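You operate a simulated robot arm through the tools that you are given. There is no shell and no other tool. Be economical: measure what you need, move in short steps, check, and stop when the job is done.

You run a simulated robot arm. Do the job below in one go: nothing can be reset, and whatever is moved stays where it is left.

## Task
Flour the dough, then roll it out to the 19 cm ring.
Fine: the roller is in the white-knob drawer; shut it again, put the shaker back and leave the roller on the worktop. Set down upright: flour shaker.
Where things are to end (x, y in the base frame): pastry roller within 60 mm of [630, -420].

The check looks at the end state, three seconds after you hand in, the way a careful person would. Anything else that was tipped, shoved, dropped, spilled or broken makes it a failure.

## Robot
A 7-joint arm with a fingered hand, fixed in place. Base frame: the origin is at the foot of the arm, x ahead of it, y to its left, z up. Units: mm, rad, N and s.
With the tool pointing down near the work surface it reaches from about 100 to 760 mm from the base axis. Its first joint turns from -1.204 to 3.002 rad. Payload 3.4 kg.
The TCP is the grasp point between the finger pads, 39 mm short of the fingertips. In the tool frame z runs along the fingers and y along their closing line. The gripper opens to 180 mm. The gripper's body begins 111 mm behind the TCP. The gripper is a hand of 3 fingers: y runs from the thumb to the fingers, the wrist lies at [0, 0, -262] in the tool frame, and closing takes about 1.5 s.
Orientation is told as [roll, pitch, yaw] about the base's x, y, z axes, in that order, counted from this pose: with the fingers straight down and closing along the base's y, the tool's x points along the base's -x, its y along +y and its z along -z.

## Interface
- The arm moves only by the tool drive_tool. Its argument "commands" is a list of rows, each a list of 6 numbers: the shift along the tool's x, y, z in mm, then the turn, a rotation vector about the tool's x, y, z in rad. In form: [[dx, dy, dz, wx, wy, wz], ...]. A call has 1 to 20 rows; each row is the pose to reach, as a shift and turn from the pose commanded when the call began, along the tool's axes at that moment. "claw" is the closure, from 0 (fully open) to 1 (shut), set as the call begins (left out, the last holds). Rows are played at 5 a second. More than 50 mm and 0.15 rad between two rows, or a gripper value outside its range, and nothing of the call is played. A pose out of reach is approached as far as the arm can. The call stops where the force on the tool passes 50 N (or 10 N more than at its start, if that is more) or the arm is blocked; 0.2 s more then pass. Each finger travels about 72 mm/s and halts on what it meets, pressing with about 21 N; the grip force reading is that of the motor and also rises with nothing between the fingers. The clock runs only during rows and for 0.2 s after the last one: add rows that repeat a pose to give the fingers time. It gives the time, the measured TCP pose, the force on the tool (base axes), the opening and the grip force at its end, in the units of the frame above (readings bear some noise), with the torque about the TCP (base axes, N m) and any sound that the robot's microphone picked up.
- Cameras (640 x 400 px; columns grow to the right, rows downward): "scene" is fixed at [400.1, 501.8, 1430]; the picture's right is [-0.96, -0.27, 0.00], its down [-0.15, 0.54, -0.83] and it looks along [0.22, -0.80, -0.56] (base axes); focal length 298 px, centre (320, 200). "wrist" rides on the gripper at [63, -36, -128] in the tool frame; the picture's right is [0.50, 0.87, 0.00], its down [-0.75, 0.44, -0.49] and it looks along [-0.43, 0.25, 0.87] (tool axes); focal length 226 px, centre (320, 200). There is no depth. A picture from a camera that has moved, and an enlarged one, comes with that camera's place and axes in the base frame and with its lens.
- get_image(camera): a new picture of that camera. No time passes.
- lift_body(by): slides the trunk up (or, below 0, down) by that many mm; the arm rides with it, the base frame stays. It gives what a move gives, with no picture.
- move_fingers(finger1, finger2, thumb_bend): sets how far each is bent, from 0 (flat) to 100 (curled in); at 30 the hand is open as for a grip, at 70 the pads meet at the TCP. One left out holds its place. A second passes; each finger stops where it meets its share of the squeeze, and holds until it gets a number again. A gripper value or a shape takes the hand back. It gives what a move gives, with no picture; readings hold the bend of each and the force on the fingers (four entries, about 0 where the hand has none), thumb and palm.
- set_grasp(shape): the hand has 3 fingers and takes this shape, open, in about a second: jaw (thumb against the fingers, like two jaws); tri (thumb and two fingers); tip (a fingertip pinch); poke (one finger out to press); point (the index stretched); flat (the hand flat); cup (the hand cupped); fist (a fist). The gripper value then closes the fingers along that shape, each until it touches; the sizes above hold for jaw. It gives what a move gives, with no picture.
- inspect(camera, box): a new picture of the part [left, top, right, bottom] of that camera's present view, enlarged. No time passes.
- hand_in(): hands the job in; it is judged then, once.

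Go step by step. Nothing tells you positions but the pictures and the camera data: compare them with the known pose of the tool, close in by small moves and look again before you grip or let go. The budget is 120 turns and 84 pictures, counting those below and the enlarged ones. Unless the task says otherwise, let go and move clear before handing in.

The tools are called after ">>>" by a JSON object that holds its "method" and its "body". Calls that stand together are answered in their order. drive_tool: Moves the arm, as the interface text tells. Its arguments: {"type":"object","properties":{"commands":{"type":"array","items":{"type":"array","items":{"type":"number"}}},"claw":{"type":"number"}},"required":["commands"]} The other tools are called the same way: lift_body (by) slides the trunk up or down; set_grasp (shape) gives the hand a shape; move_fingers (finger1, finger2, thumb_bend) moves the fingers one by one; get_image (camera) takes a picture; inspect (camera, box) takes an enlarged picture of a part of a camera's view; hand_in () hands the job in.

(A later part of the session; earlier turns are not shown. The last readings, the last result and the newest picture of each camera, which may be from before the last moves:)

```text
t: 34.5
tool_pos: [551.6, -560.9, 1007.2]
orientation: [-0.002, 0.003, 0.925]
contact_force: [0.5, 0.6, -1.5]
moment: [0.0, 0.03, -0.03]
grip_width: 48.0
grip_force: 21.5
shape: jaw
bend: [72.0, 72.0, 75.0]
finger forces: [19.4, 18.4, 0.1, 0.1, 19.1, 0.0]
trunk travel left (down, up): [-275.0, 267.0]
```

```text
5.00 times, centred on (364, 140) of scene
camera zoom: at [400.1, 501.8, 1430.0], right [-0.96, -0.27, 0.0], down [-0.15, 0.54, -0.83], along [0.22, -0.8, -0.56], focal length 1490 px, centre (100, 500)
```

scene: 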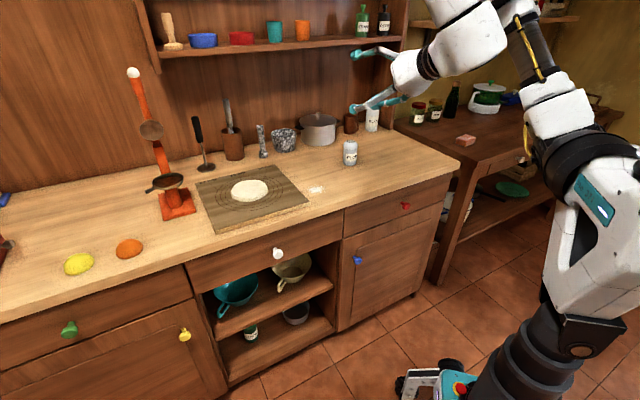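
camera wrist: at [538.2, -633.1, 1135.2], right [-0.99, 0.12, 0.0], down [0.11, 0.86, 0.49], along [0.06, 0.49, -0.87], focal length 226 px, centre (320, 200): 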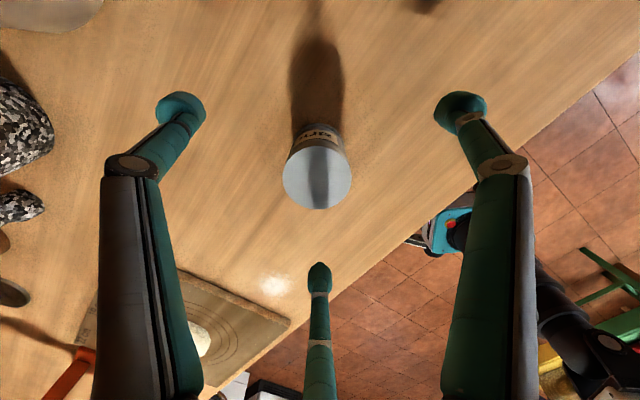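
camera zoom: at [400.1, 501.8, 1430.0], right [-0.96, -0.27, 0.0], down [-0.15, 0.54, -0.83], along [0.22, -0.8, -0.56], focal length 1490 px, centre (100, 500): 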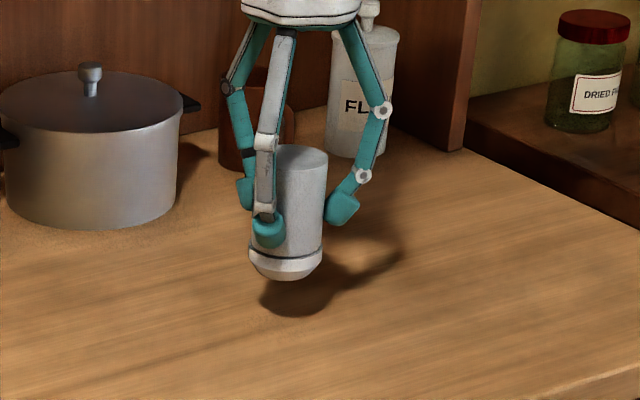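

The grip is firm at about 19 N per finger. I raise it, tilt it toward horizontal so nothing sprinkles on the way, and carry it toward the dough.

>>> {"method": "drive_tool", "body": {"commands": [[0, 0, -35, 0, 0, 0], [0, 0, -70, 0, 0, 0], [0, 0, -100, 0, 0, 0], [0, 0, -100, 0.15, 0, 0], [0, 0, -100, 0.3, 0, 0], [0, 0, -100, 0.45, 0, 0], [0, 0, -100, 0.6, 0, 0], [0, 0, -100, 0.75, 0, 0], [0, 0, -100, 0.9, 0, 0], [0, 0, -100, 1.05, 0, 0], [0, 0, -100, 1.2, 0, 0], [0, 0, -100, 1.2, 0, 0]]}}

>>> {"method": "drive_tool", "body": {"commands": [[-43, 2, -5, 0, 0, 0], [-86, 4, -9, 0, 0, 0], [-129, 5, -14, 0, 0, 0], [-171, 7, -18, 0, 0, 0], [-214, 9, -23, 0, 0, 0], [-257, 11, -27, 0, 0, 0], [-300, 12, -32, 0, 0, 0], [-343, 14, -37, 0, 0, 0], [-386, 16, -41, 0, 0, 0], [-428, 18, -46, 0, 0, 0], [-428, 18, -46, 0, 0, 0]]}}

>>> {"method": "get_image", "body": {"camera": "scene"}}

```text
t: 37.1
tool_pos: [550.5, -559.0, 1107.5]
orientation: [-1.202, 0.002, 0.923]
contact_force: [-0.1, -0.8, -2.0]
moment: [0.01, 0.02, 0.0]
grip_width: 47.5
grip_force: 20.8
shape: jaw
bend: [72.0, 72.0, 75.0]
finger forces: [19.9, 18.6, 0.0, 0.0, 18.4, 0.0]
trunk travel left (down, up): [-275.0, 267.0]
```

```text
t: 39.5
tool_pos: [747.3, -224.1, 1109.5]
orientation: [-1.203, 0.004, 0.924]
contact_force: [0.1, 0.1, -1.4]
moment: [-0.01, 0.07, -0.05]
grip_width: 46.8
grip_force: 21.2
shape: jaw
bend: [72.0, 72.0, 75.0]
finger forces: [19.9, 18.4, 0.0, 0.1, 18.5, 0.0]
out of reach, approached as far as the arm can: row 10, 11
trunk travel left (down, up): [-275.0, 267.0]
```

```text
45 pictures are left
```

scene: 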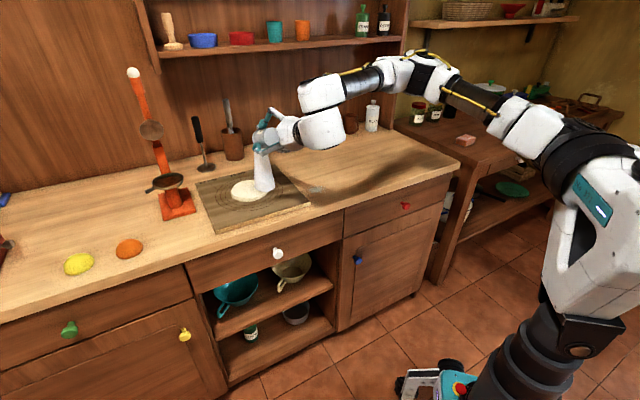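

The move stopped about 30 mm short because of reach in this orientation. I turn the tool direction toward the arm's own azimuth, which should free the wrist.

>>> {"method": "drive_tool", "body": {"commands": [[0, 0, 0, 0, -0.112, -0.043], [0, 0, 0, 0, -0.224, -0.087], [0, 0, 0, 0, -0.336, -0.13], [0, 0, 0, 0, -0.336, -0.13]]}}

```text
t: 40.5
tool_pos: [748.5, -222.9, 1111.3]
orientation: [-1.202, 0.006, 1.286]
contact_force: [0.2, 0.3, -1.2]
moment: [0.01, 0.04, -0.03]
grip_width: 47.0
grip_force: 20.7
shape: jaw
bend: [72.0, 72.0, 75.0]
finger forces: [20.0, 18.2, 0.0, 0.0, 18.2, 0.0]
trunk travel left (down, up): [-275.0, 267.0]
```

It turned freely. Now I tilt down over the dough's centre with the holes about 75 mm above it, and check.

>>> {"method": "drive_tool", "body": {"commands": [[-1, 12, 17, -0.11, 0, 0], [-2, 24, 34, -0.22, 0, 0], [-4, 36, 51, -0.34, 0, 0], [-5, 47, 68, -0.45, 0, 0], [-5, 47, 68, -0.45, 0, 0]]}}

>>> {"method": "inspect", "body": {"camera": "scene", "box": [160, 90, 352, 210]}}

>>> {"method": "get_image", "body": {"camera": "wrist"}}

```text
t: 41.7
tool_pos: [793.8, -239.1, 1044.4]
orientation: [-0.752, -0.003, 1.284]
contact_force: [0.2, -0.3, -0.8]
moment: [0.0, 0.03, 0.03]
grip_width: 46.8
grip_force: 21.2
shape: jaw
bend: [72.0, 72.0, 75.0]
finger forces: [20.0, 18.3, 0.0, 0.0, 18.5, 0.0]
trunk travel left (down, up): [-275.0, 267.0]
```

```text
3.33 times, centred on (256, 150) of scene
camera zoom: at [400.1, 501.8, 1430.0], right [-0.96, -0.27, 0.0], down [-0.15, 0.54, -0.83], along [0.22, -0.8, -0.56], focal length 993 px, centre (533, 367)
```

zoom: 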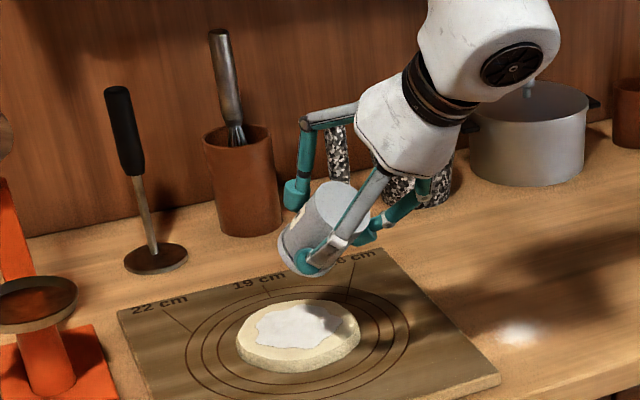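

```text
43 pictures are left
camera wrist: at [717.8, -281.8, 1162.0], right [-0.75, -0.3, -0.59], down [-0.41, 0.91, 0.06], along [0.52, 0.29, -0.8], focal length 226 px, centre (320, 200)
```

wrist: 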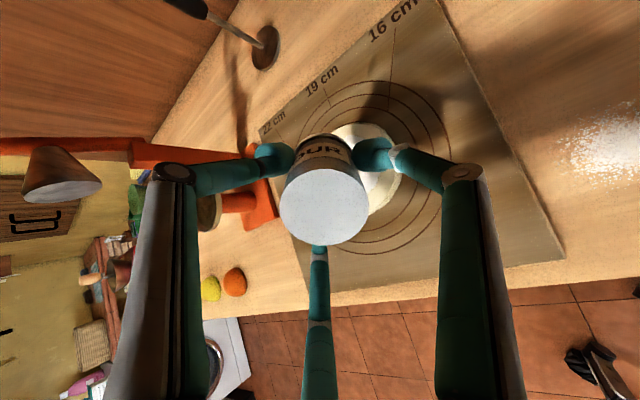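

Flour is already appearing on the dough. I give a few small shakes, with slight lateral shifts to cover it, then look.

>>> {"method": "drive_tool", "body": {"commands": [[0, 0, -12, 0, 0, 0], [0, 0, 8, 0, 0, 0], [15, 0, -10, 0, 0, 0], [15, 0, 8, 0, 0, 0], [0, 10, -10, 0, 0, 0], [-15, 0, 8, 0, 0, 0], [-15, 0, -10, 0, 0, 0], [0, -8, 5, 0, 0, 0], [0, 0, 0, 0, 0, 0]]}}

>>> {"method": "inspect", "body": {"camera": "scene", "box": [160, 130, 352, 250]}}

```text
t: 43.7
tool_pos: [794.4, -236.2, 1047.0]
orientation: [-0.755, 0.0, 1.283]
contact_force: [-0.4, -0.7, -0.8]
moment: [0.03, 0.01, -0.02]
grip_width: 46.9
grip_force: 21.0
shape: jaw
bend: [72.0, 72.0, 75.0]
finger forces: [19.9, 18.2, 0.1, 0.1, 18.6, 0.0]
trunk travel left (down, up): [-275.0, 267.0]
```

```text
3.33 times, centred on (256, 190) of scene
camera zoom: at [400.1, 501.8, 1430.0], right [-0.96, -0.27, 0.0], down [-0.15, 0.54, -0.83], along [0.22, -0.8, -0.56], focal length 993 px, centre (533, 233)
```

zoom: 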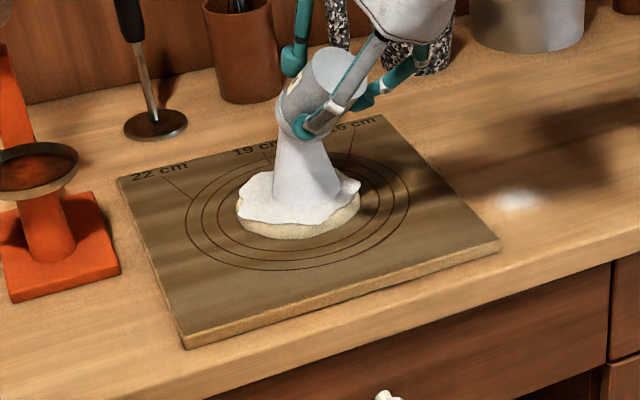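

The dough top is covered. I tilt the shaker up past horizontal to stop the flow and check the result.

>>> {"method": "drive_tool", "body": {"commands": [[0, 0, 0, 0.15, 0, 0], [0, 0, 0, 0.3, 0, 0], [0, 0, 0, 0.45, 0, 0], [0, 0, -10, 0.6, 0, 0], [0, 0, -20, 0.75, 0, 0], [0, 0, -30, 0.87, 0, 0], [0, 0, -30, 0.87, 0, 0]]}}

>>> {"method": "inspect", "body": {"camera": "scene", "box": [160, 110, 352, 230]}}

```text
t: 45.3
tool_pos: [778.2, -232.3, 1070.0]
orientation: [-1.489, 0.002, 1.28]
contact_force: [0.1, 0.5, -2.1]
moment: [0.03, 0.05, -0.02]
grip_width: 46.9
grip_force: 20.7
shape: jaw
bend: [72.0, 72.0, 75.0]
finger forces: [20.2, 18.5, 0.0, 0.0, 18.5, 0.0]
out of reach, approached as far as the arm can: row 5, 6, 7
trunk travel left (down, up): [-275.0, 267.0]
```

```text
3.33 times, centred on (256, 170) of scene
camera zoom: at [400.1, 501.8, 1430.0], right [-0.96, -0.27, 0.0], down [-0.15, 0.54, -0.83], along [0.22, -0.8, -0.56], focal length 993 px, centre (533, 300)
```

zoom: 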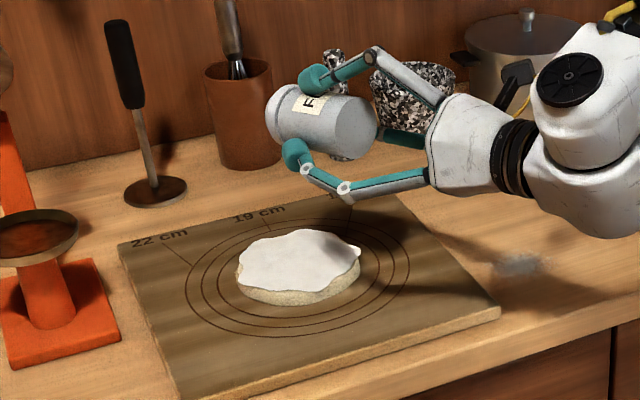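

The dough is well floured with nothing on the board. To get the shaker upright again I'll lay it down near the front edge with the hand hanging clear of the counter, then regrip it. I carry it back and turn to face the worktop.

>>> {"method": "drive_tool", "body": {"commands": [[35, 2, -23, 0, 0.062, 0.005], [71, 4, -46, 0, 0.124, 0.01], [106, 6, -68, 0, 0.185, 0.015], [142, 8, -91, 0, 0.247, 0.02], [177, 9, -114, 0, 0.309, 0.025], [212, 11, -137, 0, 0.37, 0.03], [248, 13, -159, 0, 0.432, 0.035], [283, 15, -182, 0, 0.494, 0.04], [283, 15, -182, 0, 0.494, 0.04]]}}

>>> {"method": "get_image", "body": {"camera": "scene"}}

```text
t: 47.3
tool_pos: [523.4, -451.1, 1069.8]
orientation: [-1.489, 0.005, 0.783]
contact_force: [1.0, -0.3, -2.3]
moment: [0.04, 0.04, 0.01]
grip_width: 47.0
grip_force: 20.9
shape: jaw
bend: [72.0, 72.0, 75.0]
finger forces: [20.2, 18.5, 0.0, 0.1, 18.4, 0.0]
trunk travel left (down, up): [-275.0, 267.0]
```

```text
40 pictures are left
```

scene: 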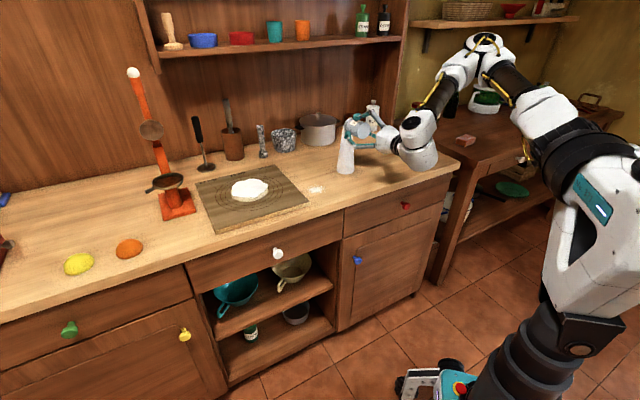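

A white plume shows under the shaker: it is sprinkling while moving at this tilt. I tilt it up at once so the holes point above horizontal, and inspect.

>>> {"method": "drive_tool", "body": {"commands": [[0, 0, 0, 0.15, 0, 0], [0, 0, 0, 0.3, 0, 0], [0, 0, 0, 0.45, 0, 0], [0, 0, 0, 0.45, 0, 0]]}}

>>> {"method": "inspect", "body": {"camera": "scene", "box": [230, 100, 422, 220]}}

```text
t: 48.3
tool_pos: [548.2, -482.4, 1088.0]
orientation: [-1.826, -0.002, 0.779]
contact_force: [0.3, 0.1, -1.7]
moment: [0.03, 0.03, -0.02]
grip_width: 46.8
grip_force: 21.1
shape: jaw
bend: [72.0, 72.0, 75.0]
finger forces: [20.1, 18.4, 0.0, 0.1, 18.2, 0.1]
out of reach, approached as far as the arm can: row 2, 3, 4
trunk travel left (down, up): [-275.0, 267.0]
```

```text
3.33 times, centred on (326, 160) of scene
camera zoom: at [400.1, 501.8, 1430.0], right [-0.96, -0.27, 0.0], down [-0.15, 0.54, -0.83], along [0.22, -0.8, -0.56], focal length 993 px, centre (300, 333)
```

zoom: 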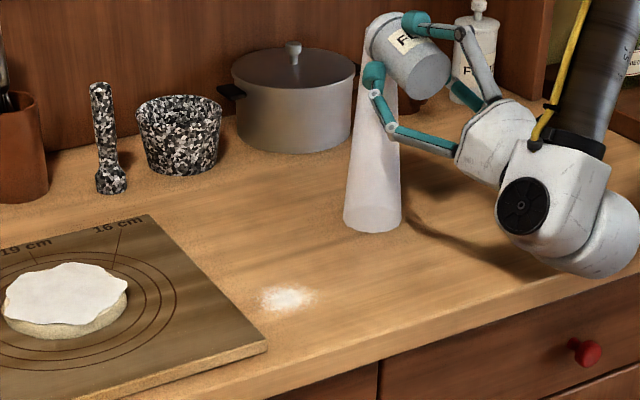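

The plume seems tied to fast motion. I hold still for a second and look at what was left on the counter.

>>> {"method": "drive_tool", "body": {"commands": [[0, 0, 0, 0, 0, 0], [0, 0, 0, 0, 0, 0], [0, 0, 0, 0, 0, 0], [0, 0, 0, 0, 0, 0]]}}

>>> {"method": "inspect", "body": {"camera": "scene", "box": [230, 100, 422, 220]}}

```text
t: 49.3
tool_pos: [547.5, -476.9, 1091.2]
orientation: [-1.83, 0.003, 0.78]
contact_force: [0.2, 0.1, -1.4]
moment: [0.03, 0.05, -0.01]
grip_width: 47.0
grip_force: 21.1
shape: jaw
bend: [72.0, 72.0, 75.0]
finger forces: [20.2, 18.4, 0.1, 0.0, 18.3, 0.0]
trunk travel left (down, up): [-275.0, 267.0]
```

```text
3.33 times, centred on (326, 160) of scene
camera zoom: at [400.1, 501.8, 1430.0], right [-0.96, -0.27, 0.0], down [-0.15, 0.54, -0.83], along [0.22, -0.8, -0.56], focal length 993 px, centre (300, 333)
```

zoom: 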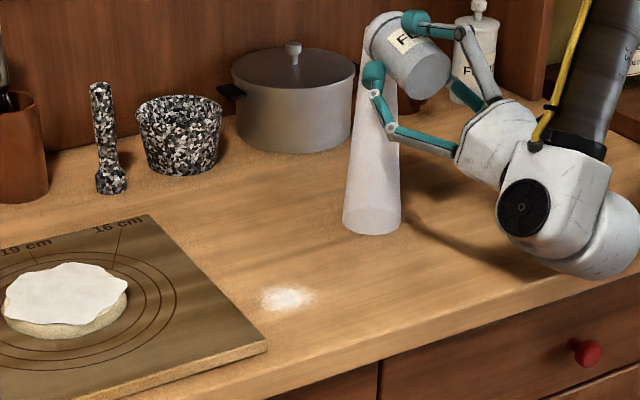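

>>> {"method": "drive_tool", "body": {"commands": [[0, 0, 0, 0, 0, 0], [0, 0, 0, 0, 0, 0], [0, 0, 0, 0, 0, 0], [0, 0, 0, 0, 0, 0], [0, 0, 0, 0, 0, 0], [0, 0, 0, 0, 0, 0]]}}

>>> {"method": "inspect", "body": {"camera": "scene", "box": [230, 100, 422, 220]}}

```text
t: 50.7
tool_pos: [547.2, -477.6, 1089.6]
orientation: [-1.829, 0.001, 0.78]
contact_force: [-0.1, 0.3, -1.5]
moment: [0.03, 0.03, 0.02]
grip_width: 47.0
grip_force: 20.5
shape: jaw
bend: [72.0, 72.0, 75.0]
finger forces: [20.2, 18.4, 0.0, 0.1, 18.3, 0.0]
trunk travel left (down, up): [-275.0, 267.0]
```

```text
3.33 times, centred on (326, 160) of scene
camera zoom: at [400.1, 501.8, 1430.0], right [-0.96, -0.27, 0.0], down [-0.15, 0.54, -0.83], along [0.22, -0.8, -0.56], focal length 993 px, centre (300, 333)
```

zoom: 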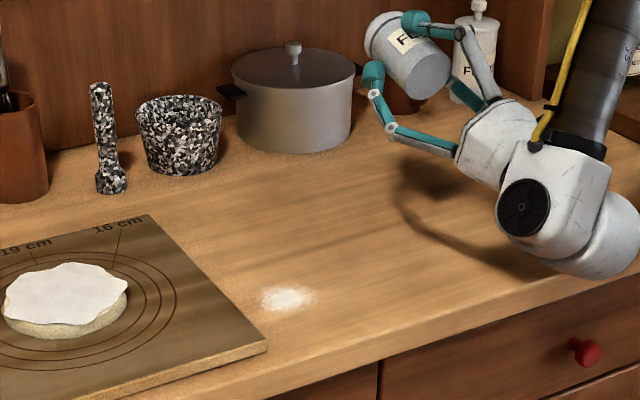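

The plume has gone and no flour was left on the counter, so gentle motion is what matters. I level the tool to horizontal slowly, then move back so the hand will hang clear of the counter's front edge.

>>> {"method": "drive_tool", "body": {"commands": [[0, 0, 0, -0.04, 0, 0], [0, 0, 0, -0.08, 0, 0], [0, 0, 0, -0.12, 0, 0], [0, 0, 0, -0.16, 0, 0], [0, 0, 0, -0.2, 0, 0], [0, 0, 0, -0.24, 0, 0], [0, 0, 0, -0.258, 0, 0], [0, 0, 0, -0.258, 0, 0]]}}

>>> {"method": "drive_tool", "body": {"commands": [[0, 4, -6, 0, 0, 0], [0, 10, -14, 0, 0, 0], [0, 18, -22, 0, 0, 0], [0, 26, -30, 0, 0, 0], [0, 34, -36, 0, 0, 0], [0, 44, -36, 0, 0, 0], [0, 54, -36, 0, 0, 0], [0, 64, -36, 0, 0, 0], [0, 74, -36, 0, 0, 0], [0, 84, -36, 0, 0, 0], [0, 94, -36, 0, 0, 0], [0, 104, -36, 0, 0, 0], [0, 114, -36, 0, 0, 0], [0, 124, -36, 0, 0, 0], [0, 132, -36, 0, 0, 0], [0, 138, -36, 0, 0, 0], [0, 142, -36, 0, 0, 0], [0, 142, -36, 0, 0, 0]]}}

>>> {"method": "get_image", "body": {"camera": "scene"}}

```text
t: 52.5
tool_pos: [546.1, -475.9, 1091.3]
orientation: [-1.571, 0.0, 0.781]
contact_force: [-0.3, -0.5, -1.6]
moment: [0.0, 0.0, 0.01]
grip_width: 46.9
grip_force: 21.0
shape: jaw
bend: [72.0, 72.0, 75.0]
finger forces: [20.2, 18.4, 0.0, 0.0, 18.2, 0.1]
trunk travel left (down, up): [-275.0, 267.0]
```

```text
t: 56.3
tool_pos: [521.6, -451.8, 948.4]
orientation: [-1.569, 0.0, 0.779]
contact_force: [0.4, -0.5, -2.0]
moment: [0.05, 0.03, -0.01]
grip_width: 47.0
grip_force: 20.6
shape: jaw
bend: [72.0, 72.0, 75.0]
finger forces: [20.2, 18.4, 0.0, 0.1, 18.2, 0.1]
trunk travel left (down, up): [-275.0, 267.0]
```

```text
36 pictures are left
```

scene: 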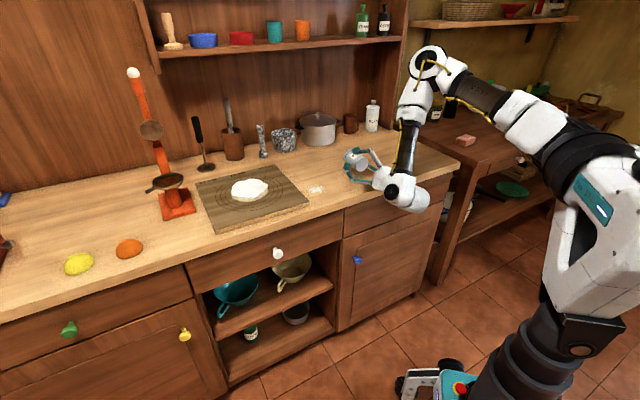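

No sprinkling this time. I lower toward the counter in small steps.

>>> {"method": "drive_tool", "body": {"commands": [[0, 8, 0, 0, 0, 0], [0, 16, 0, 0, 0, 0], [0, 22, 0, 0, 0, 0], [0, 28, 0, 0, 0, 0], [0, 31, 0, 0, 0, 0], [0, 31, 0, 0, 0, 0]]}}

>>> {"method": "inspect", "body": {"camera": "scene", "box": [310, 120, 438, 200]}}

>>> {"method": "get_image", "body": {"camera": "wrist"}}

```text
t: 57.7
tool_pos: [519.6, -450.9, 919.0]
orientation: [-1.575, 0.001, 0.78]
contact_force: [2.0, -0.8, 12.6]
moment: [0.23, 0.68, 0.04]
grip_width: 46.7
grip_force: 20.9
shape: jaw
bend: [72.0, 72.0, 75.0]
finger forces: [32.8, 22.4, 0.0, 0.1, 22.7, 0.1]
trunk travel left (down, up): [-275.0, 267.0]
```

```text
5.00 times, centred on (374, 160) of scene
camera zoom: at [400.1, 501.8, 1430.0], right [-0.96, -0.27, 0.0], down [-0.15, 0.54, -0.83], along [0.22, -0.8, -0.56], focal length 1490 px, centre (50, 400)
```

zoom: 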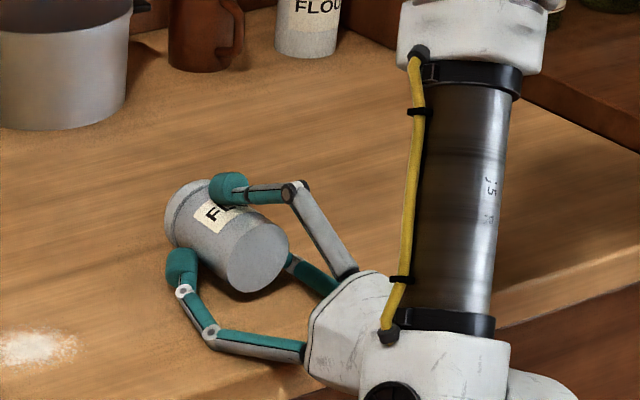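

```text
34 pictures are left
camera wrist: at [386.9, -403.5, 954.5], right [-0.35, -0.35, -0.87], down [0.19, 0.88, -0.44], along [0.92, -0.32, -0.24], focal length 226 px, centre (320, 200)
```

wrist: 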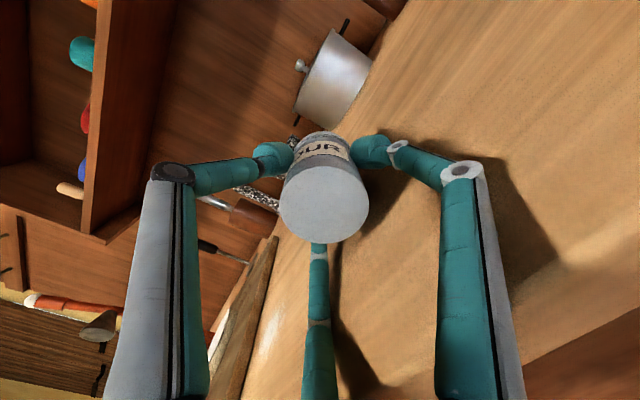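

The fingers just touch the counter (12 N), so the shaker hangs about 10 mm above it. I raise 4 mm and ease the fingers open so it settles between them.

>>> {"method": "drive_tool", "body": {"commands": [[0, -4, 0, 0, 0, 0], [0, -4, 0, 0, 0, 0]]}}

>>> {"method": "move_fingers", "body": {"finger1": 66, "finger2": 66, "thumb_bend": 66}}

>>> {"method": "inspect", "body": {"camera": "scene", "box": [310, 120, 438, 200]}}

```text
t: 58.3
tool_pos: [520.9, -451.8, 920.2]
orientation: [-1.569, 0.001, 0.779]
contact_force: [0.3, 0.6, 0.3]
moment: [0.04, 0.13, -0.04]
grip_width: 46.9
grip_force: 20.7
shape: jaw
bend: [72.0, 72.0, 75.0]
finger forces: [22.8, 20.1, 0.1, 0.0, 19.5, 0.0]
trunk travel left (down, up): [-275.0, 267.0]
```

```text
t: 59.3
tool_pos: [520.4, -451.7, 920.5]
orientation: [-1.571, 0.0, 0.776]
contact_force: [-0.1, -0.5, -1.8]
moment: [0.06, 0.05, 0.02]
grip_width: 38.7
grip_force: 10.4
shape: fingers
bend: [59.0, 60.0, 62.0]
finger forces: [7.5, 6.6, 0.0, 0.0, 7.3, 0.0]
trunk travel left (down, up): [-275.0, 267.0]
```

```text
5.00 times, centred on (374, 160) of scene
camera zoom: at [400.1, 501.8, 1430.0], right [-0.96, -0.27, 0.0], down [-0.15, 0.54, -0.83], along [0.22, -0.8, -0.56], focal length 1490 px, centre (50, 400)
```

zoom: 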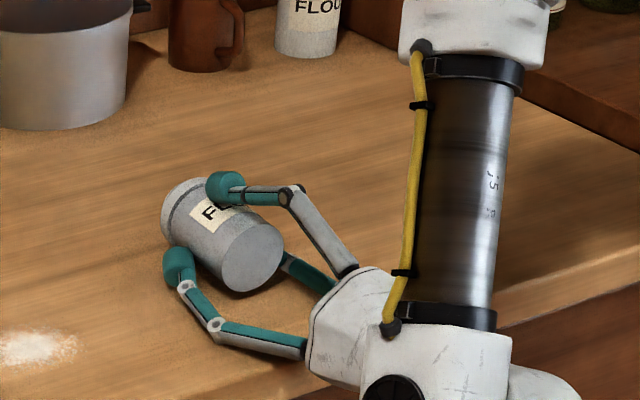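

>>> {"method": "move_fingers", "body": {"finger1": 54, "finger2": 54, "thumb_bend": 50}}

>>> {"method": "inspect", "body": {"camera": "scene", "box": [310, 120, 438, 200]}}

```text
t: 60.3
tool_pos: [521.7, -451.0, 922.0]
orientation: [-1.571, 0.001, 0.778]
contact_force: [0.3, 0.1, 0.8]
moment: [0.01, 0.03, -0.04]
grip_width: 65.1
grip_force: 0.3
shape: fingers
bend: [54.0, 54.0, 50.0]
finger forces: [0.2, 0.0, 0.0, 0.0, 0.0, 0.0]
trunk travel left (down, up): [-275.0, 267.0]
```

```text
5.00 times, centred on (374, 160) of scene
camera zoom: at [400.1, 501.8, 1430.0], right [-0.96, -0.27, 0.0], down [-0.15, 0.54, -0.83], along [0.22, -0.8, -0.56], focal length 1490 px, centre (50, 400)
```

zoom: 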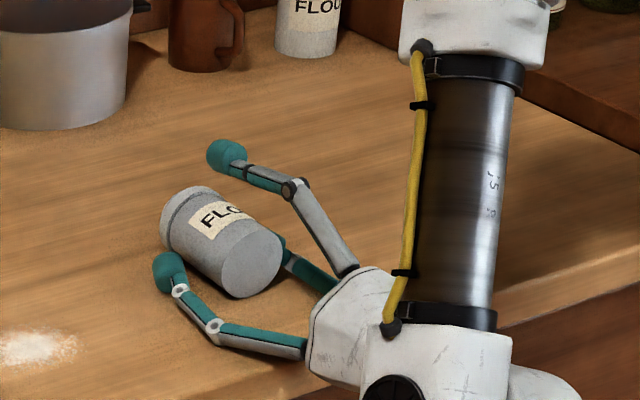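

The shaker lies on the counter between the fingers, cap pointing away. I raise slightly, open wider, and withdraw straight back.

>>> {"method": "drive_tool", "body": {"commands": [[0, -4, 0, 0, 0, 0], [0, -8, 0, 0, 0, 0], [0, -8, 0, 0, 0, 0]]}}

>>> {"method": "move_fingers", "body": {"finger1": 48, "finger2": 48, "thumb_bend": 40}}

>>> {"method": "drive_tool", "body": {"commands": [[0, 0, -20, 0, 0, 0], [0, 0, -45, 0, 0, 0], [0, 0, -75, 0, 0, 0], [0, 0, -110, 0, 0, 0], [0, -20, -150, 0, 0, 0], [0, -60, -160, 0, 0, 0], [0, -105, -160, 0, 0, 0], [0, -150, -160, 0, 0, 0], [0, -150, -160, 0, 0, 0]]}}

>>> {"method": "inspect", "body": {"camera": "scene", "box": [310, 120, 438, 200]}}

```text
t: 61.1
tool_pos: [520.3, -452.7, 928.1]
orientation: [-1.572, -0.001, 0.78]
contact_force: [0.0, 0.8, -0.8]
moment: [0.02, -0.03, -0.01]
grip_width: 65.1
grip_force: 0.2
shape: fingers
bend: [54.0, 54.0, 50.0]
finger forces: [0.1, 0.0, 0.0, 0.1, 0.0, 0.1]
trunk travel left (down, up): [-275.0, 267.0]
```

```text
t: 62.1
tool_pos: [520.2, -450.4, 929.9]
orientation: [-1.571, -0.001, 0.78]
contact_force: [-0.6, 1.1, 0.2]
moment: [-0.04, 0.01, -0.01]
grip_width: 97.3
grip_force: 0.1
shape: fingers
bend: [48.0, 48.0, 40.0]
finger forces: [0.1, 0.0, 0.0, 0.1, 0.0, 0.0]
trunk travel left (down, up): [-275.0, 267.0]
```

```text
t: 64.1
tool_pos: [485.5, -391.4, 1097.1]
orientation: [-1.566, 0.002, 0.781]
contact_force: [0.4, -0.5, 0.8]
moment: [0.03, -0.01, -0.01]
grip_width: 97.2
grip_force: 0.1
shape: fingers
bend: [48.0, 48.0, 40.0]
finger forces: [0.0, 0.0, 0.0, 0.1, 0.0, 0.0]
out of reach, approached as far as the arm can: row 1, 2, 3, 4, 5, 6, 7, 8, 9
trunk travel left (down, up): [-275.0, 267.0]
```

```text
5.00 times, centred on (374, 160) of scene
camera zoom: at [400.1, 501.8, 1430.0], right [-0.96, -0.27, 0.0], down [-0.15, 0.54, -0.83], along [0.22, -0.8, -0.56], focal length 1490 px, centre (50, 400)
```

zoom: 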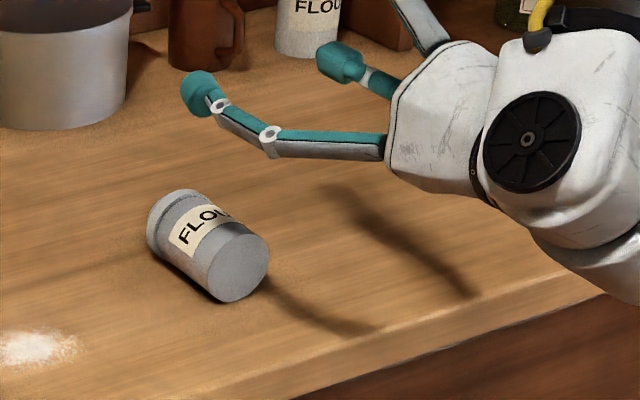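

The shaker lies undisturbed, with its axis along the counter's depth, base near (518, -449) and cap end near (583, -515). I turn the tool to point down above it, with fingers preset for a thumb-as-stop grip.

>>> {"method": "drive_tool", "body": {"commands": [[0, 0, 0, -0.145, 0, 0], [0, 0, 0, -0.29, 0, 0], [0, 0, 0, -0.435, 0, 0], [0, 0, 0, -0.58, 0, 0], [0, 0, 0, -0.725, 0, 0], [0, 0, 0, -0.87, 0, 0], [0, 0, 0, -1.015, 0, 0], [0, 0, 0, -1.16, 0, 0], [0, 0, 0, -1.305, 0, 0], [0, 0, 0, -1.45, 0, 0], [0, 0, 0, -1.5708, 0, 0], [0, 0, 0, -1.5708, 0, 0]]}}

>>> {"method": "move_fingers", "body": {"finger1": 46, "finger2": 46, "thumb_bend": 60}}

```text
t: 66.7
tool_pos: [487.0, -389.2, 1099.4]
orientation: [0.0, 0.0, 0.781]
contact_force: [-0.4, 0.1, 0.2]
moment: [0.0, -0.02, 0.02]
grip_width: 97.4
grip_force: 0.0
shape: fingers
bend: [48.0, 48.0, 40.0]
finger forces: [0.0, 0.0, 0.0, 0.1, 0.0, 0.0]
trunk travel left (down, up): [-275.0, 267.0]
```

```text
t: 67.7
tool_pos: [488.5, -389.2, 1098.3]
orientation: [0.001, 0.0, 0.778]
contact_force: [-0.1, 0.8, -0.8]
moment: [0.02, -0.02, 0.01]
grip_width: 62.4
grip_force: 0.0
shape: fingers
bend: [46.0, 46.0, 60.0]
finger forces: [0.0, 0.1, 0.0, 0.0, 0.0, 0.0]
trunk travel left (down, up): [-275.0, 267.0]
```

>>> {"method": "drive_tool", "body": {"commands": [[5, -35, 20, 0, 0, 0], [10, -70, 40, 0, 0, 0], [15, -105, 65, 0, 0, 0], [20, -138, 85, 0, 0, 0], [20, -138, 85, 0, 0, 0]]}}

>>> {"method": "get_image", "body": {"camera": "wrist"}}

```text
t: 68.9
tool_pos: [570.5, -502.6, 1014.2]
orientation: [-0.002, -0.001, 0.779]
contact_force: [0.3, -0.4, -0.3]
moment: [-0.02, 0.01, 0.0]
grip_width: 62.7
grip_force: 0.0
shape: fingers
bend: [46.0, 46.0, 60.0]
finger forces: [0.0, 0.1, 0.0, 0.0, 0.1, 0.0]
trunk travel left (down, up): [-275.0, 267.0]
```

```text
30 pictures are left
camera wrist: at [552.4, -571.7, 1141.0], right [-0.96, 0.26, 0.0], down [0.23, 0.84, 0.49], along [0.13, 0.47, -0.87], focal length 226 px, centre (320, 200)
```

wrist: 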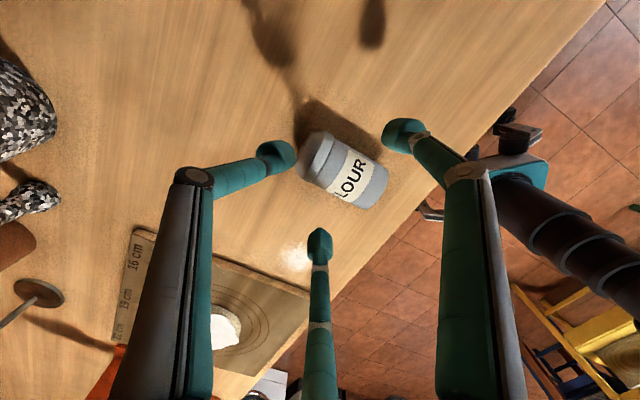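

The shaker is measured again: cap end at n about 772, axis at t about 55. I correct sideways, descend around it, and look before contact.

>>> {"method": "drive_tool", "body": {"commands": [[-8, 0, 20, 0, 0, -0.05], [-8, 0, 40, 0, 0, -0.05], [-8, 0, 60, 0, 0, -0.05], [-8, 0, 77, 0, 0, -0.05], [-8, 0, 77, 0, 0, -0.05]]}}

>>> {"method": "get_image", "body": {"camera": "wrist"}}

>>> {"method": "inspect", "body": {"camera": "scene", "box": [310, 120, 438, 200]}}

```text
t: 70.1
tool_pos: [576.8, -495.4, 936.4]
orientation: [0.0, 0.0, 0.83]
contact_force: [0.1, -0.8, 0.3]
moment: [0.01, -0.01, 0.01]
grip_width: 62.7
grip_force: 0.0
shape: fingers
bend: [46.0, 46.0, 60.0]
finger forces: [0.1, 0.0, 0.0, 0.1, 0.0, 0.1]
trunk travel left (down, up): [-275.0, 267.0]
```

```text
29 pictures are left
camera wrist: at [562.1, -566.2, 1064.9], right [-0.98, 0.22, 0.0], down [0.19, 0.85, 0.49], along [0.11, 0.48, -0.87], focal length 226 px, centre (320, 200)
```

wrist: 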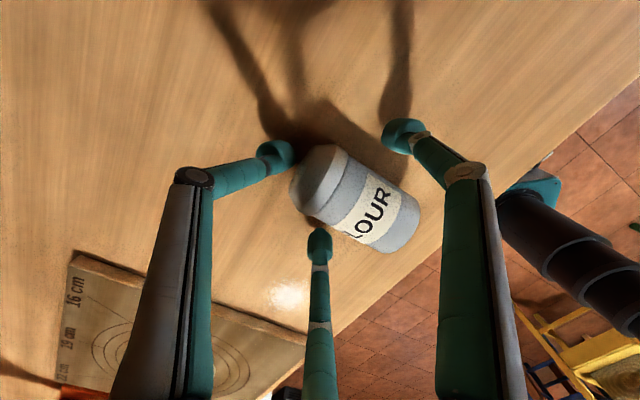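

```text
5.00 times, centred on (374, 160) of scene
camera zoom: at [400.1, 501.8, 1430.0], right [-0.96, -0.27, 0.0], down [-0.15, 0.54, -0.83], along [0.22, -0.8, -0.56], focal length 1490 px, centre (50, 400)
```

zoom: 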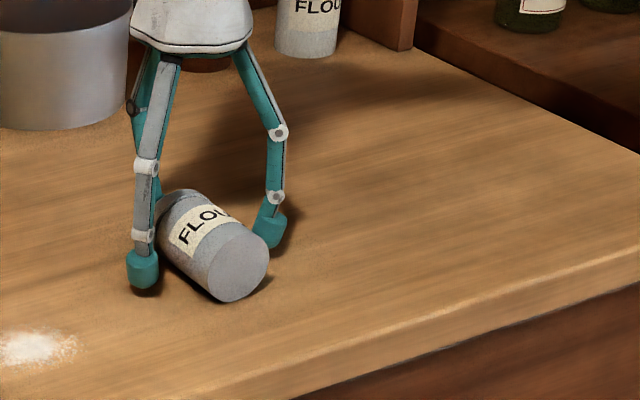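

Thumb is just beyond the cap end and both fingers straddle mid-body. I ease toward the base until the thumb touches, then close the two fingers.

>>> {"method": "drive_tool", "body": {"commands": [[0, 4, 0, 0, 0, 0], [0, 8, 0, 0, 0, 0], [0, 11, 0, 0, 0, 0], [0, 11, 0, 0, 0, 0]]}}

>>> {"method": "move_fingers", "body": {"finger1": 54, "finger2": 54}}

>>> {"method": "move_fingers", "body": {"finger1": 75, "finger2": 75}}

>>> {"method": "get_image", "body": {"camera": "wrist"}}

```text
t: 71.1
tool_pos: [568.8, -487.3, 937.4]
orientation: [0.0, -0.003, 0.83]
contact_force: [-0.1, -0.4, -0.7]
moment: [-0.04, -0.02, 0.0]
grip_width: 63.0
grip_force: 0.1
shape: fingers
bend: [46.0, 46.0, 60.0]
finger forces: [0.0, 0.1, 0.1, 0.1, 0.6, 0.1]
trunk travel left (down, up): [-275.0, 267.0]
```

```text
t: 72.1
tool_pos: [569.5, -488.0, 936.6]
orientation: [0.001, -0.001, 0.828]
contact_force: [0.0, 0.0, 0.9]
moment: [-0.01, -0.03, 0.01]
grip_width: 46.4
grip_force: 0.9
shape: fingers
bend: [54.0, 54.0, 60.0]
finger forces: [0.0, 0.0, 0.0, 0.0, 0.7, 0.0]
trunk travel left (down, up): [-275.0, 267.0]
```

```text
t: 73.1
tool_pos: [567.4, -488.1, 936.7]
orientation: [0.002, -0.001, 0.83]
contact_force: [0.3, -0.5, 0.6]
moment: [-0.03, -0.02, 0.0]
grip_width: 39.4
grip_force: 9.0
shape: fingers
bend: [58.0, 59.0, 58.0]
finger forces: [7.7, 7.5, 0.0, 0.0, 2.8, 0.0]
trunk travel left (down, up): [-275.0, 267.0]
```

```text
27 pictures are left
camera wrist: at [553.7, -558.6, 1063.7], right [-0.98, 0.22, 0.0], down [0.19, 0.85, 0.49], along [0.11, 0.48, -0.87], focal length 226 px, centre (320, 200)
```

wrist: 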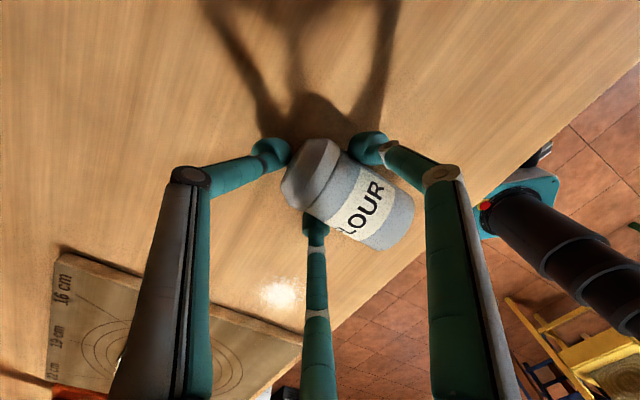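

Both side fingers hold 7.6 N with the thumb backing the cap. I lift slowly by 20 mm and check.

>>> {"method": "drive_tool", "body": {"commands": [[0, 0, -4, 0, 0, 0], [0, 0, -8, 0, 0, 0], [0, 0, -13, 0, 0, 0], [0, 0, -20, 0, 0, 0], [0, 0, -20, 0, 0, 0]]}}

>>> {"method": "inspect", "body": {"camera": "scene", "box": [310, 120, 438, 200]}}

```text
t: 74.3
tool_pos: [568.7, -487.7, 954.9]
orientation: [0.0, 0.002, 0.828]
contact_force: [0.9, 0.4, -1.0]
moment: [-0.04, -0.03, 0.01]
grip_width: 39.8
grip_force: 8.7
shape: fingers
bend: [58.0, 59.0, 58.0]
finger forces: [7.6, 7.5, 0.1, 0.0, 3.0, 0.0]
trunk travel left (down, up): [-275.0, 267.0]
```

```text
5.00 times, centred on (374, 160) of scene
camera zoom: at [400.1, 501.8, 1430.0], right [-0.96, -0.27, 0.0], down [-0.15, 0.54, -0.83], along [0.22, -0.8, -0.56], focal length 1490 px, centre (50, 400)
```

zoom: 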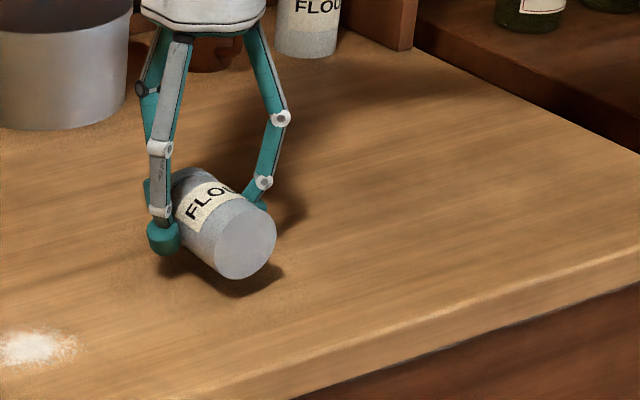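

It holds level. I lift further and move back toward the front edge gently, then start tilting it upright.

>>> {"method": "drive_tool", "body": {"commands": [[0, 2, -4, 0, 0, 0], [0, 6, -10, 0, 0, 0], [0, 10, -17, 0, 0, 0], [0, 15, -24, 0, 0, 0], [0, 20, -31, 0, 0, 0], [0, 25, -38, 0, 0, 0], [0, 30, -45, 0, 0, 0], [0, 35, -52, 0, 0, 0], [0, 40, -59, 0, 0, 0], [0, 45, -66, 0, 0, 0], [0, 49, -73, 0, 0, 0], [0, 53, -79, 0, 0, 0], [0, 56, -83, 0, 0, 0], [0, 57, -85, 0, 0, 0], [0, 57, -85, 0, 0, 0]]}}

>>> {"method": "drive_tool", "body": {"commands": [[0, 0, 0, 0.04, 0, 0], [0, 0, 0, 0.1, 0, 0], [0, 0, 0, 0.16, 0, 0], [0, 0, 0, 0.22, 0, 0], [0, 0, 0, 0.28, 0, 0], [0, 0, 0, 0.34, 0, 0], [0, 0, 0, 0.4, 0, 0], [0, 0, 0, 0.46, 0, 0], [0, 0, 0, 0.52, 0, 0], [0, 0, 0, 0.58, 0, 0], [0, 0, 0, 0.64, 0, 0], [0, 0, 0, 0.7, 0, 0], [0, 0, 0, 0.76, 0, 0], [0, 0, 0, 0.78, 0, 0]]}}

>>> {"method": "inspect", "body": {"camera": "scene", "box": [290, 90, 450, 190]}}

```text
t: 77.5
tool_pos: [527.7, -448.9, 1041.0]
orientation: [0.0, -0.001, 0.828]
contact_force: [0.5, 0.0, -0.6]
moment: [-0.01, 0.0, 0.01]
grip_width: 39.4
grip_force: 8.8
shape: fingers
bend: [58.0, 59.0, 58.0]
finger forces: [7.6, 7.5, 0.0, 0.0, 2.9, 0.0]
trunk travel left (down, up): [-275.0, 267.0]
```

```text
t: 80.5
tool_pos: [525.7, -450.3, 1041.1]
orientation: [-0.78, -0.001, 0.827]
contact_force: [0.5, -0.7, -1.5]
moment: [0.04, 0.01, 0.02]
grip_width: 39.3
grip_force: 9.0
shape: fingers
bend: [58.0, 59.0, 58.0]
finger forces: [7.5, 7.2, 0.0, 0.1, 2.5, 0.0]
trunk travel left (down, up): [-275.0, 267.0]
```

```text
4.00 times, centred on (370, 140) of scene
camera zoom: at [400.1, 501.8, 1430.0], right [-0.96, -0.27, 0.0], down [-0.15, 0.54, -0.83], along [0.22, -0.8, -0.56], focal length 1192 px, centre (120, 440)
```

zoom: 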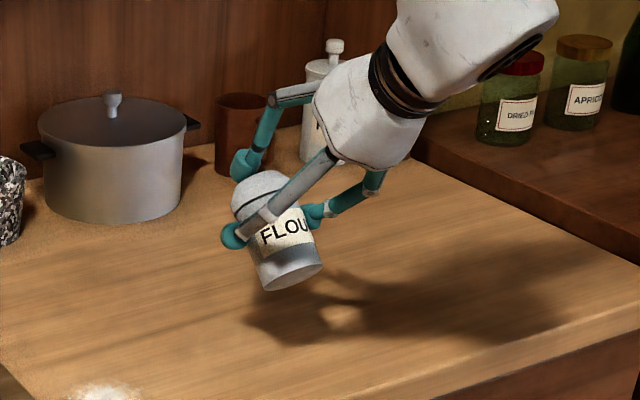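

It is holding well and coming upright. I continue the tilt.

>>> {"method": "drive_tool", "body": {"commands": [[0, 0, 0, 0.04, 0, 0], [0, 0, 0, 0.1, 0, 0], [0, 0, 0, 0.16, 0, 0], [0, 0, 0, 0.22, 0, 0], [0, 0, 0, 0.28, 0, 0], [0, 0, 0, 0.34, 0, 0], [0, 0, 0, 0.4, 0, 0], [0, 0, 0, 0.46, 0, 0], [0, 0, 0, 0.52, 0, 0], [0, 0, 0, 0.58, 0, 0], [0, 0, 0, 0.64, 0, 0], [0, 0, 0, 0.7, 0, 0], [0, 0, 0, 0.76, 0, 0], [0, 0, 0, 0.79, 0, 0], [0, 0, 0, 0.79, 0, 0]]}}

>>> {"method": "inspect", "body": {"camera": "scene", "box": [290, 90, 450, 190]}}

>>> {"method": "get_image", "body": {"camera": "wrist"}}

```text
t: 83.7
tool_pos: [526.2, -450.8, 1040.3]
orientation: [-1.572, 0.0, 0.828]
contact_force: [0.4, 0.1, -1.5]
moment: [0.05, 0.02, 0.01]
grip_width: 39.2
grip_force: 8.3
shape: fingers
bend: [58.0, 59.0, 58.0]
finger forces: [7.2, 7.2, 0.1, 0.0, 2.1, 0.1]
trunk travel left (down, up): [-275.0, 267.0]
```

```text
4.00 times, centred on (370, 140) of scene
camera zoom: at [400.1, 501.8, 1430.0], right [-0.96, -0.27, 0.0], down [-0.15, 0.54, -0.83], along [0.22, -0.8, -0.56], focal length 1192 px, centre (120, 440)
```

zoom: 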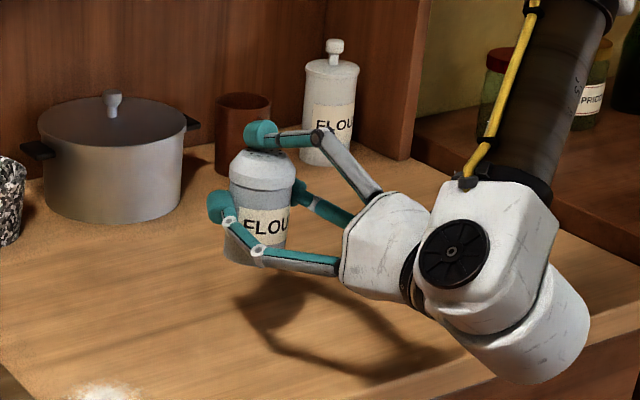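

```text
23 pictures are left
camera wrist: at [390.6, -409.9, 1076.6], right [-0.34, -0.37, -0.87], down [0.15, 0.89, -0.43], along [0.93, -0.27, -0.25], focal length 226 px, centre (320, 200)
```

wrist: 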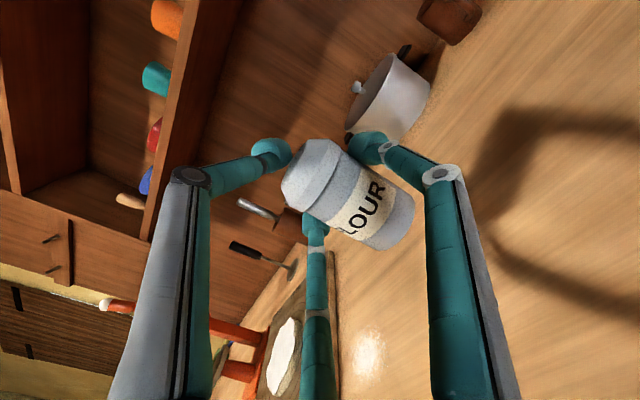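

The shaker is upright in the hand. I lower it gently toward the counter here near the front edge, and will watch for contact.

>>> {"method": "drive_tool", "body": {"commands": [[0, 4, 0, 0, 0, 0], [0, 12, 0, 0, 0, 0], [0, 22, 0, 0, 0, 0], [0, 32, 0, 0, 0, 0], [0, 42, 0, 0, 0, 0], [0, 52, 0, 0, 0, 0], [0, 62, 0, 0, 0, 0], [0, 72, 0, 0, 0, 0], [0, 80, 0, 0, 0, 0], [0, 86, 0, 0, 0, 0], [0, 90, 0, 0, 0, 0], [0, 90, 0, 0, 0, 0]]}}

>>> {"method": "drive_tool", "body": {"commands": [[0, 2, 0, 0, 0, 0], [0, 4, 0, 0, 0, 0], [0, 6, 0, 0, 0, 0], [0, 6, 0, 0, 0, 0]]}}

>>> {"method": "inspect", "body": {"camera": "scene", "box": [310, 120, 438, 200]}}

```text
t: 86.3
tool_pos: [525.9, -450.0, 950.2]
orientation: [-1.568, 0.001, 0.831]
contact_force: [0.7, 1.0, -1.8]
moment: [0.05, 0.02, -0.02]
grip_width: 39.1
grip_force: 8.2
shape: fingers
bend: [58.0, 59.0, 58.0]
finger forces: [7.3, 7.1, 0.0, 0.1, 2.2, 0.0]
trunk travel left (down, up): [-275.0, 267.0]
```

```text
t: 87.3
tool_pos: [526.7, -450.4, 946.0]
orientation: [-1.572, 0.0, 0.829]
contact_force: [1.0, 0.0, 4.8]
moment: [-0.19, -0.13, 0.03]
grip_width: 39.2
grip_force: 9.7
shape: fingers
bend: [58.0, 59.0, 58.0]
finger forces: [7.7, 7.4, 0.1, 0.0, 4.4, 0.1]
trunk travel left (down, up): [-275.0, 267.0]
```

```text
5.00 times, centred on (374, 160) of scene
camera zoom: at [400.1, 501.8, 1430.0], right [-0.96, -0.27, 0.0], down [-0.15, 0.54, -0.83], along [0.22, -0.8, -0.56], focal length 1490 px, centre (50, 400)
```

zoom: 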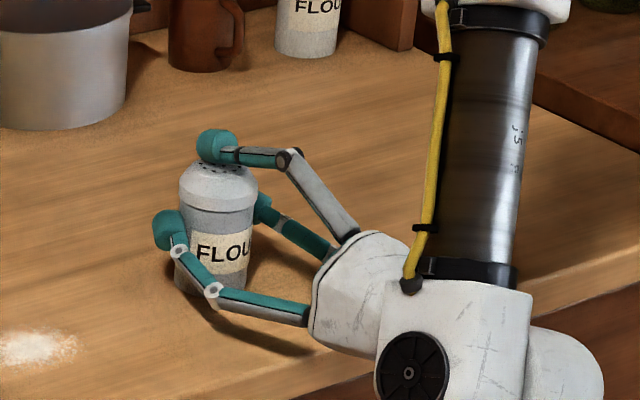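

The base is on the counter (about 6 N of support). I open the two side fingers first while the thumb steadies the cap, then the thumb.

>>> {"method": "move_fingers", "body": {"finger1": 48, "finger2": 48}}

>>> {"method": "move_fingers", "body": {"thumb_bend": 35}}

>>> {"method": "inspect", "body": {"camera": "scene", "box": [310, 120, 438, 200]}}

```text
t: 88.3
tool_pos: [525.9, -448.3, 945.6]
orientation: [-1.57, -0.001, 0.829]
contact_force: [0.5, 0.9, 4.0]
moment: [-0.14, -0.09, 0.06]
grip_width: 62.8
grip_force: 2.1
shape: fingers
bend: [48.0, 48.0, 57.0]
finger forces: [0.0, 0.0, 0.0, 0.1, 4.7, 0.1]
trunk travel left (down, up): [-275.0, 267.0]
```

```text
t: 89.3
tool_pos: [526.8, -449.0, 946.5]
orientation: [-1.57, 0.001, 0.829]
contact_force: [1.7, 0.9, 0.7]
moment: [-0.02, -0.01, 0.02]
grip_width: 107.0
grip_force: 0.0
shape: fingers
bend: [48.0, 48.0, 35.0]
finger forces: [0.0, 0.1, 0.0, 0.0, 0.0, 0.0]
trunk travel left (down, up): [-275.0, 267.0]
```

```text
5.00 times, centred on (374, 160) of scene
camera zoom: at [400.1, 501.8, 1430.0], right [-0.96, -0.27, 0.0], down [-0.15, 0.54, -0.83], along [0.22, -0.8, -0.56], focal length 1490 px, centre (50, 400)
```

zoom: 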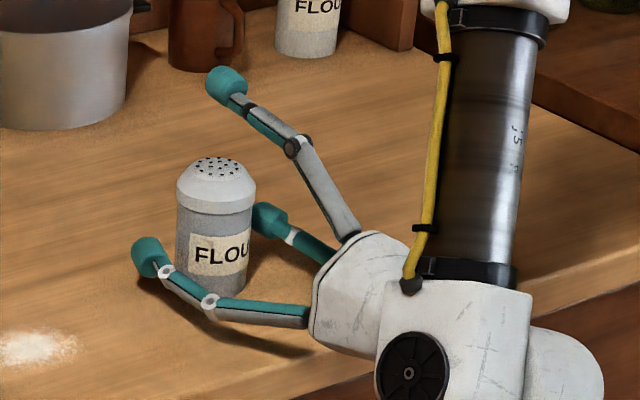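

The shaker stands upright on its own. I rise straight up, then turn the tool to point down above it for a firm coaxial regrip.

>>> {"method": "drive_tool", "body": {"commands": [[0, -20, 0, 0, 0, 0], [0, -60, 0, 0, 0, 0], [0, -105, 0, 0, 0, 0], [0, -150, 0, 0, 0, 0], [0, -150, 0, -0.145, 0, 0], [0, -150, 0, -0.29, 0, 0], [0, -150, 0, -0.435, 0, 0], [0, -150, 0, -0.58, 0, 0], [0, -150, 0, -0.725, 0, 0], [0, -150, 0, -0.87, 0, 0], [0, -150, 0, -1.015, 0, 0], [0, -150, 0, -1.16, 0, 0], [0, -150, 0, -1.305, 0, 0], [0, -150, 0, -1.45, 0, 0], [0, -150, 0, -1.5708, 0, 0], [0, -150, 0, -1.5708, 0, 0]], "claw": 0}}

>>> {"method": "get_image", "body": {"camera": "wrist"}}

```text
t: 92.7
tool_pos: [526.6, -449.5, 1095.7]
orientation: [0.001, 0.001, 0.83]
contact_force: [0.1, -0.3, 0.1]
moment: [0.0, -0.05, -0.01]
grip_width: 180.1
grip_force: 0.1
shape: jaw
bend: [30.0, 30.0, 30.0]
finger forces: [0.1, 0.1, 0.0, 0.0, 0.0, 0.1]
trunk travel left (down, up): [-275.0, 267.0]
```

```text
20 pictures are left
camera wrist: at [511.6, -520.4, 1222.9], right [-0.98, 0.22, 0.0], down [0.19, 0.85, 0.49], along [0.11, 0.48, -0.87], focal length 226 px, centre (320, 200)
```

wrist: 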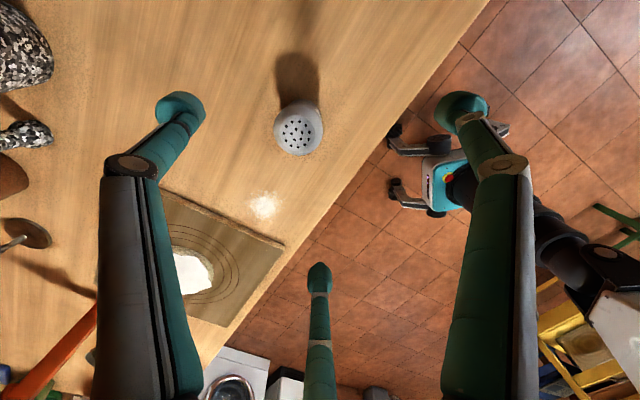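

The shaker is at about (548, -470), as expected. I descend coaxially, grip it, lift a little, carry it to its original spot (577, -577) and set it down.

>>> {"method": "drive_tool", "body": {"commands": [[1, -30, 0, 0, 0, 0], [1, -30, 40, 0, 0, 0], [1, -30, 80, 0, 0, 0], [1, -30, 115, 0, 0, 0], [1, -30, 140, 0, 0, 0], [1, -30, 140, 0, 0, 0]]}}

>>> {"method": "drive_tool", "body": {"commands": [[0, 0, 0, 0, 0, 0], [0, 0, 0, 0, 0, 0], [0, 0, 0, 0, 0, 0], [0, 0, 0, 0, 0, 0], [0, 0, 0, 0, 0, 0], [0, 0, 0, 0, 0, 0], [0, 0, 0, 0, 0, 0], [0, 0, 0, 0, 0, 0]], "claw": 1}}

>>> {"method": "drive_tool", "body": {"commands": [[0, 0, -5, 0, 0, 0], [0, 0, -12, 0, 0, 0], [0, 0, -20, 0, 0, 0], [0, 0, -20, 0, 0, 0]]}}

```text
t: 94.1
tool_pos: [549.0, -469.4, 954.4]
orientation: [0.001, -0.001, 0.829]
contact_force: [0.2, -0.1, 0.5]
moment: [0.04, 0.02, -0.01]
grip_width: 180.1
grip_force: 0.0
shape: jaw
bend: [30.0, 30.0, 30.0]
finger forces: [0.0, 0.0, 0.0, 0.0, 0.1, 0.0]
trunk travel left (down, up): [-275.0, 267.0]
```

```text
t: 95.9
tool_pos: [549.7, -470.2, 953.0]
orientation: [0.001, -0.001, 0.828]
contact_force: [-0.2, -0.1, -0.2]
moment: [0.0, 0.0, -0.03]
grip_width: 48.4
grip_force: 20.9
shape: jaw
bend: [72.0, 72.0, 75.0]
finger forces: [18.8, 18.9, 0.0, 0.0, 19.4, 0.0]
trunk travel left (down, up): [-275.0, 267.0]
```

```text
t: 96.9
tool_pos: [547.1, -470.6, 974.8]
orientation: [0.002, 0.0, 0.828]
contact_force: [-0.3, 0.6, -1.1]
moment: [-0.03, 0.02, 0.02]
grip_width: 48.4
grip_force: 20.8
shape: jaw
bend: [72.0, 72.0, 75.0]
finger forces: [18.8, 18.7, 0.0, 0.0, 19.4, 0.1]
trunk travel left (down, up): [-275.0, 267.0]
```

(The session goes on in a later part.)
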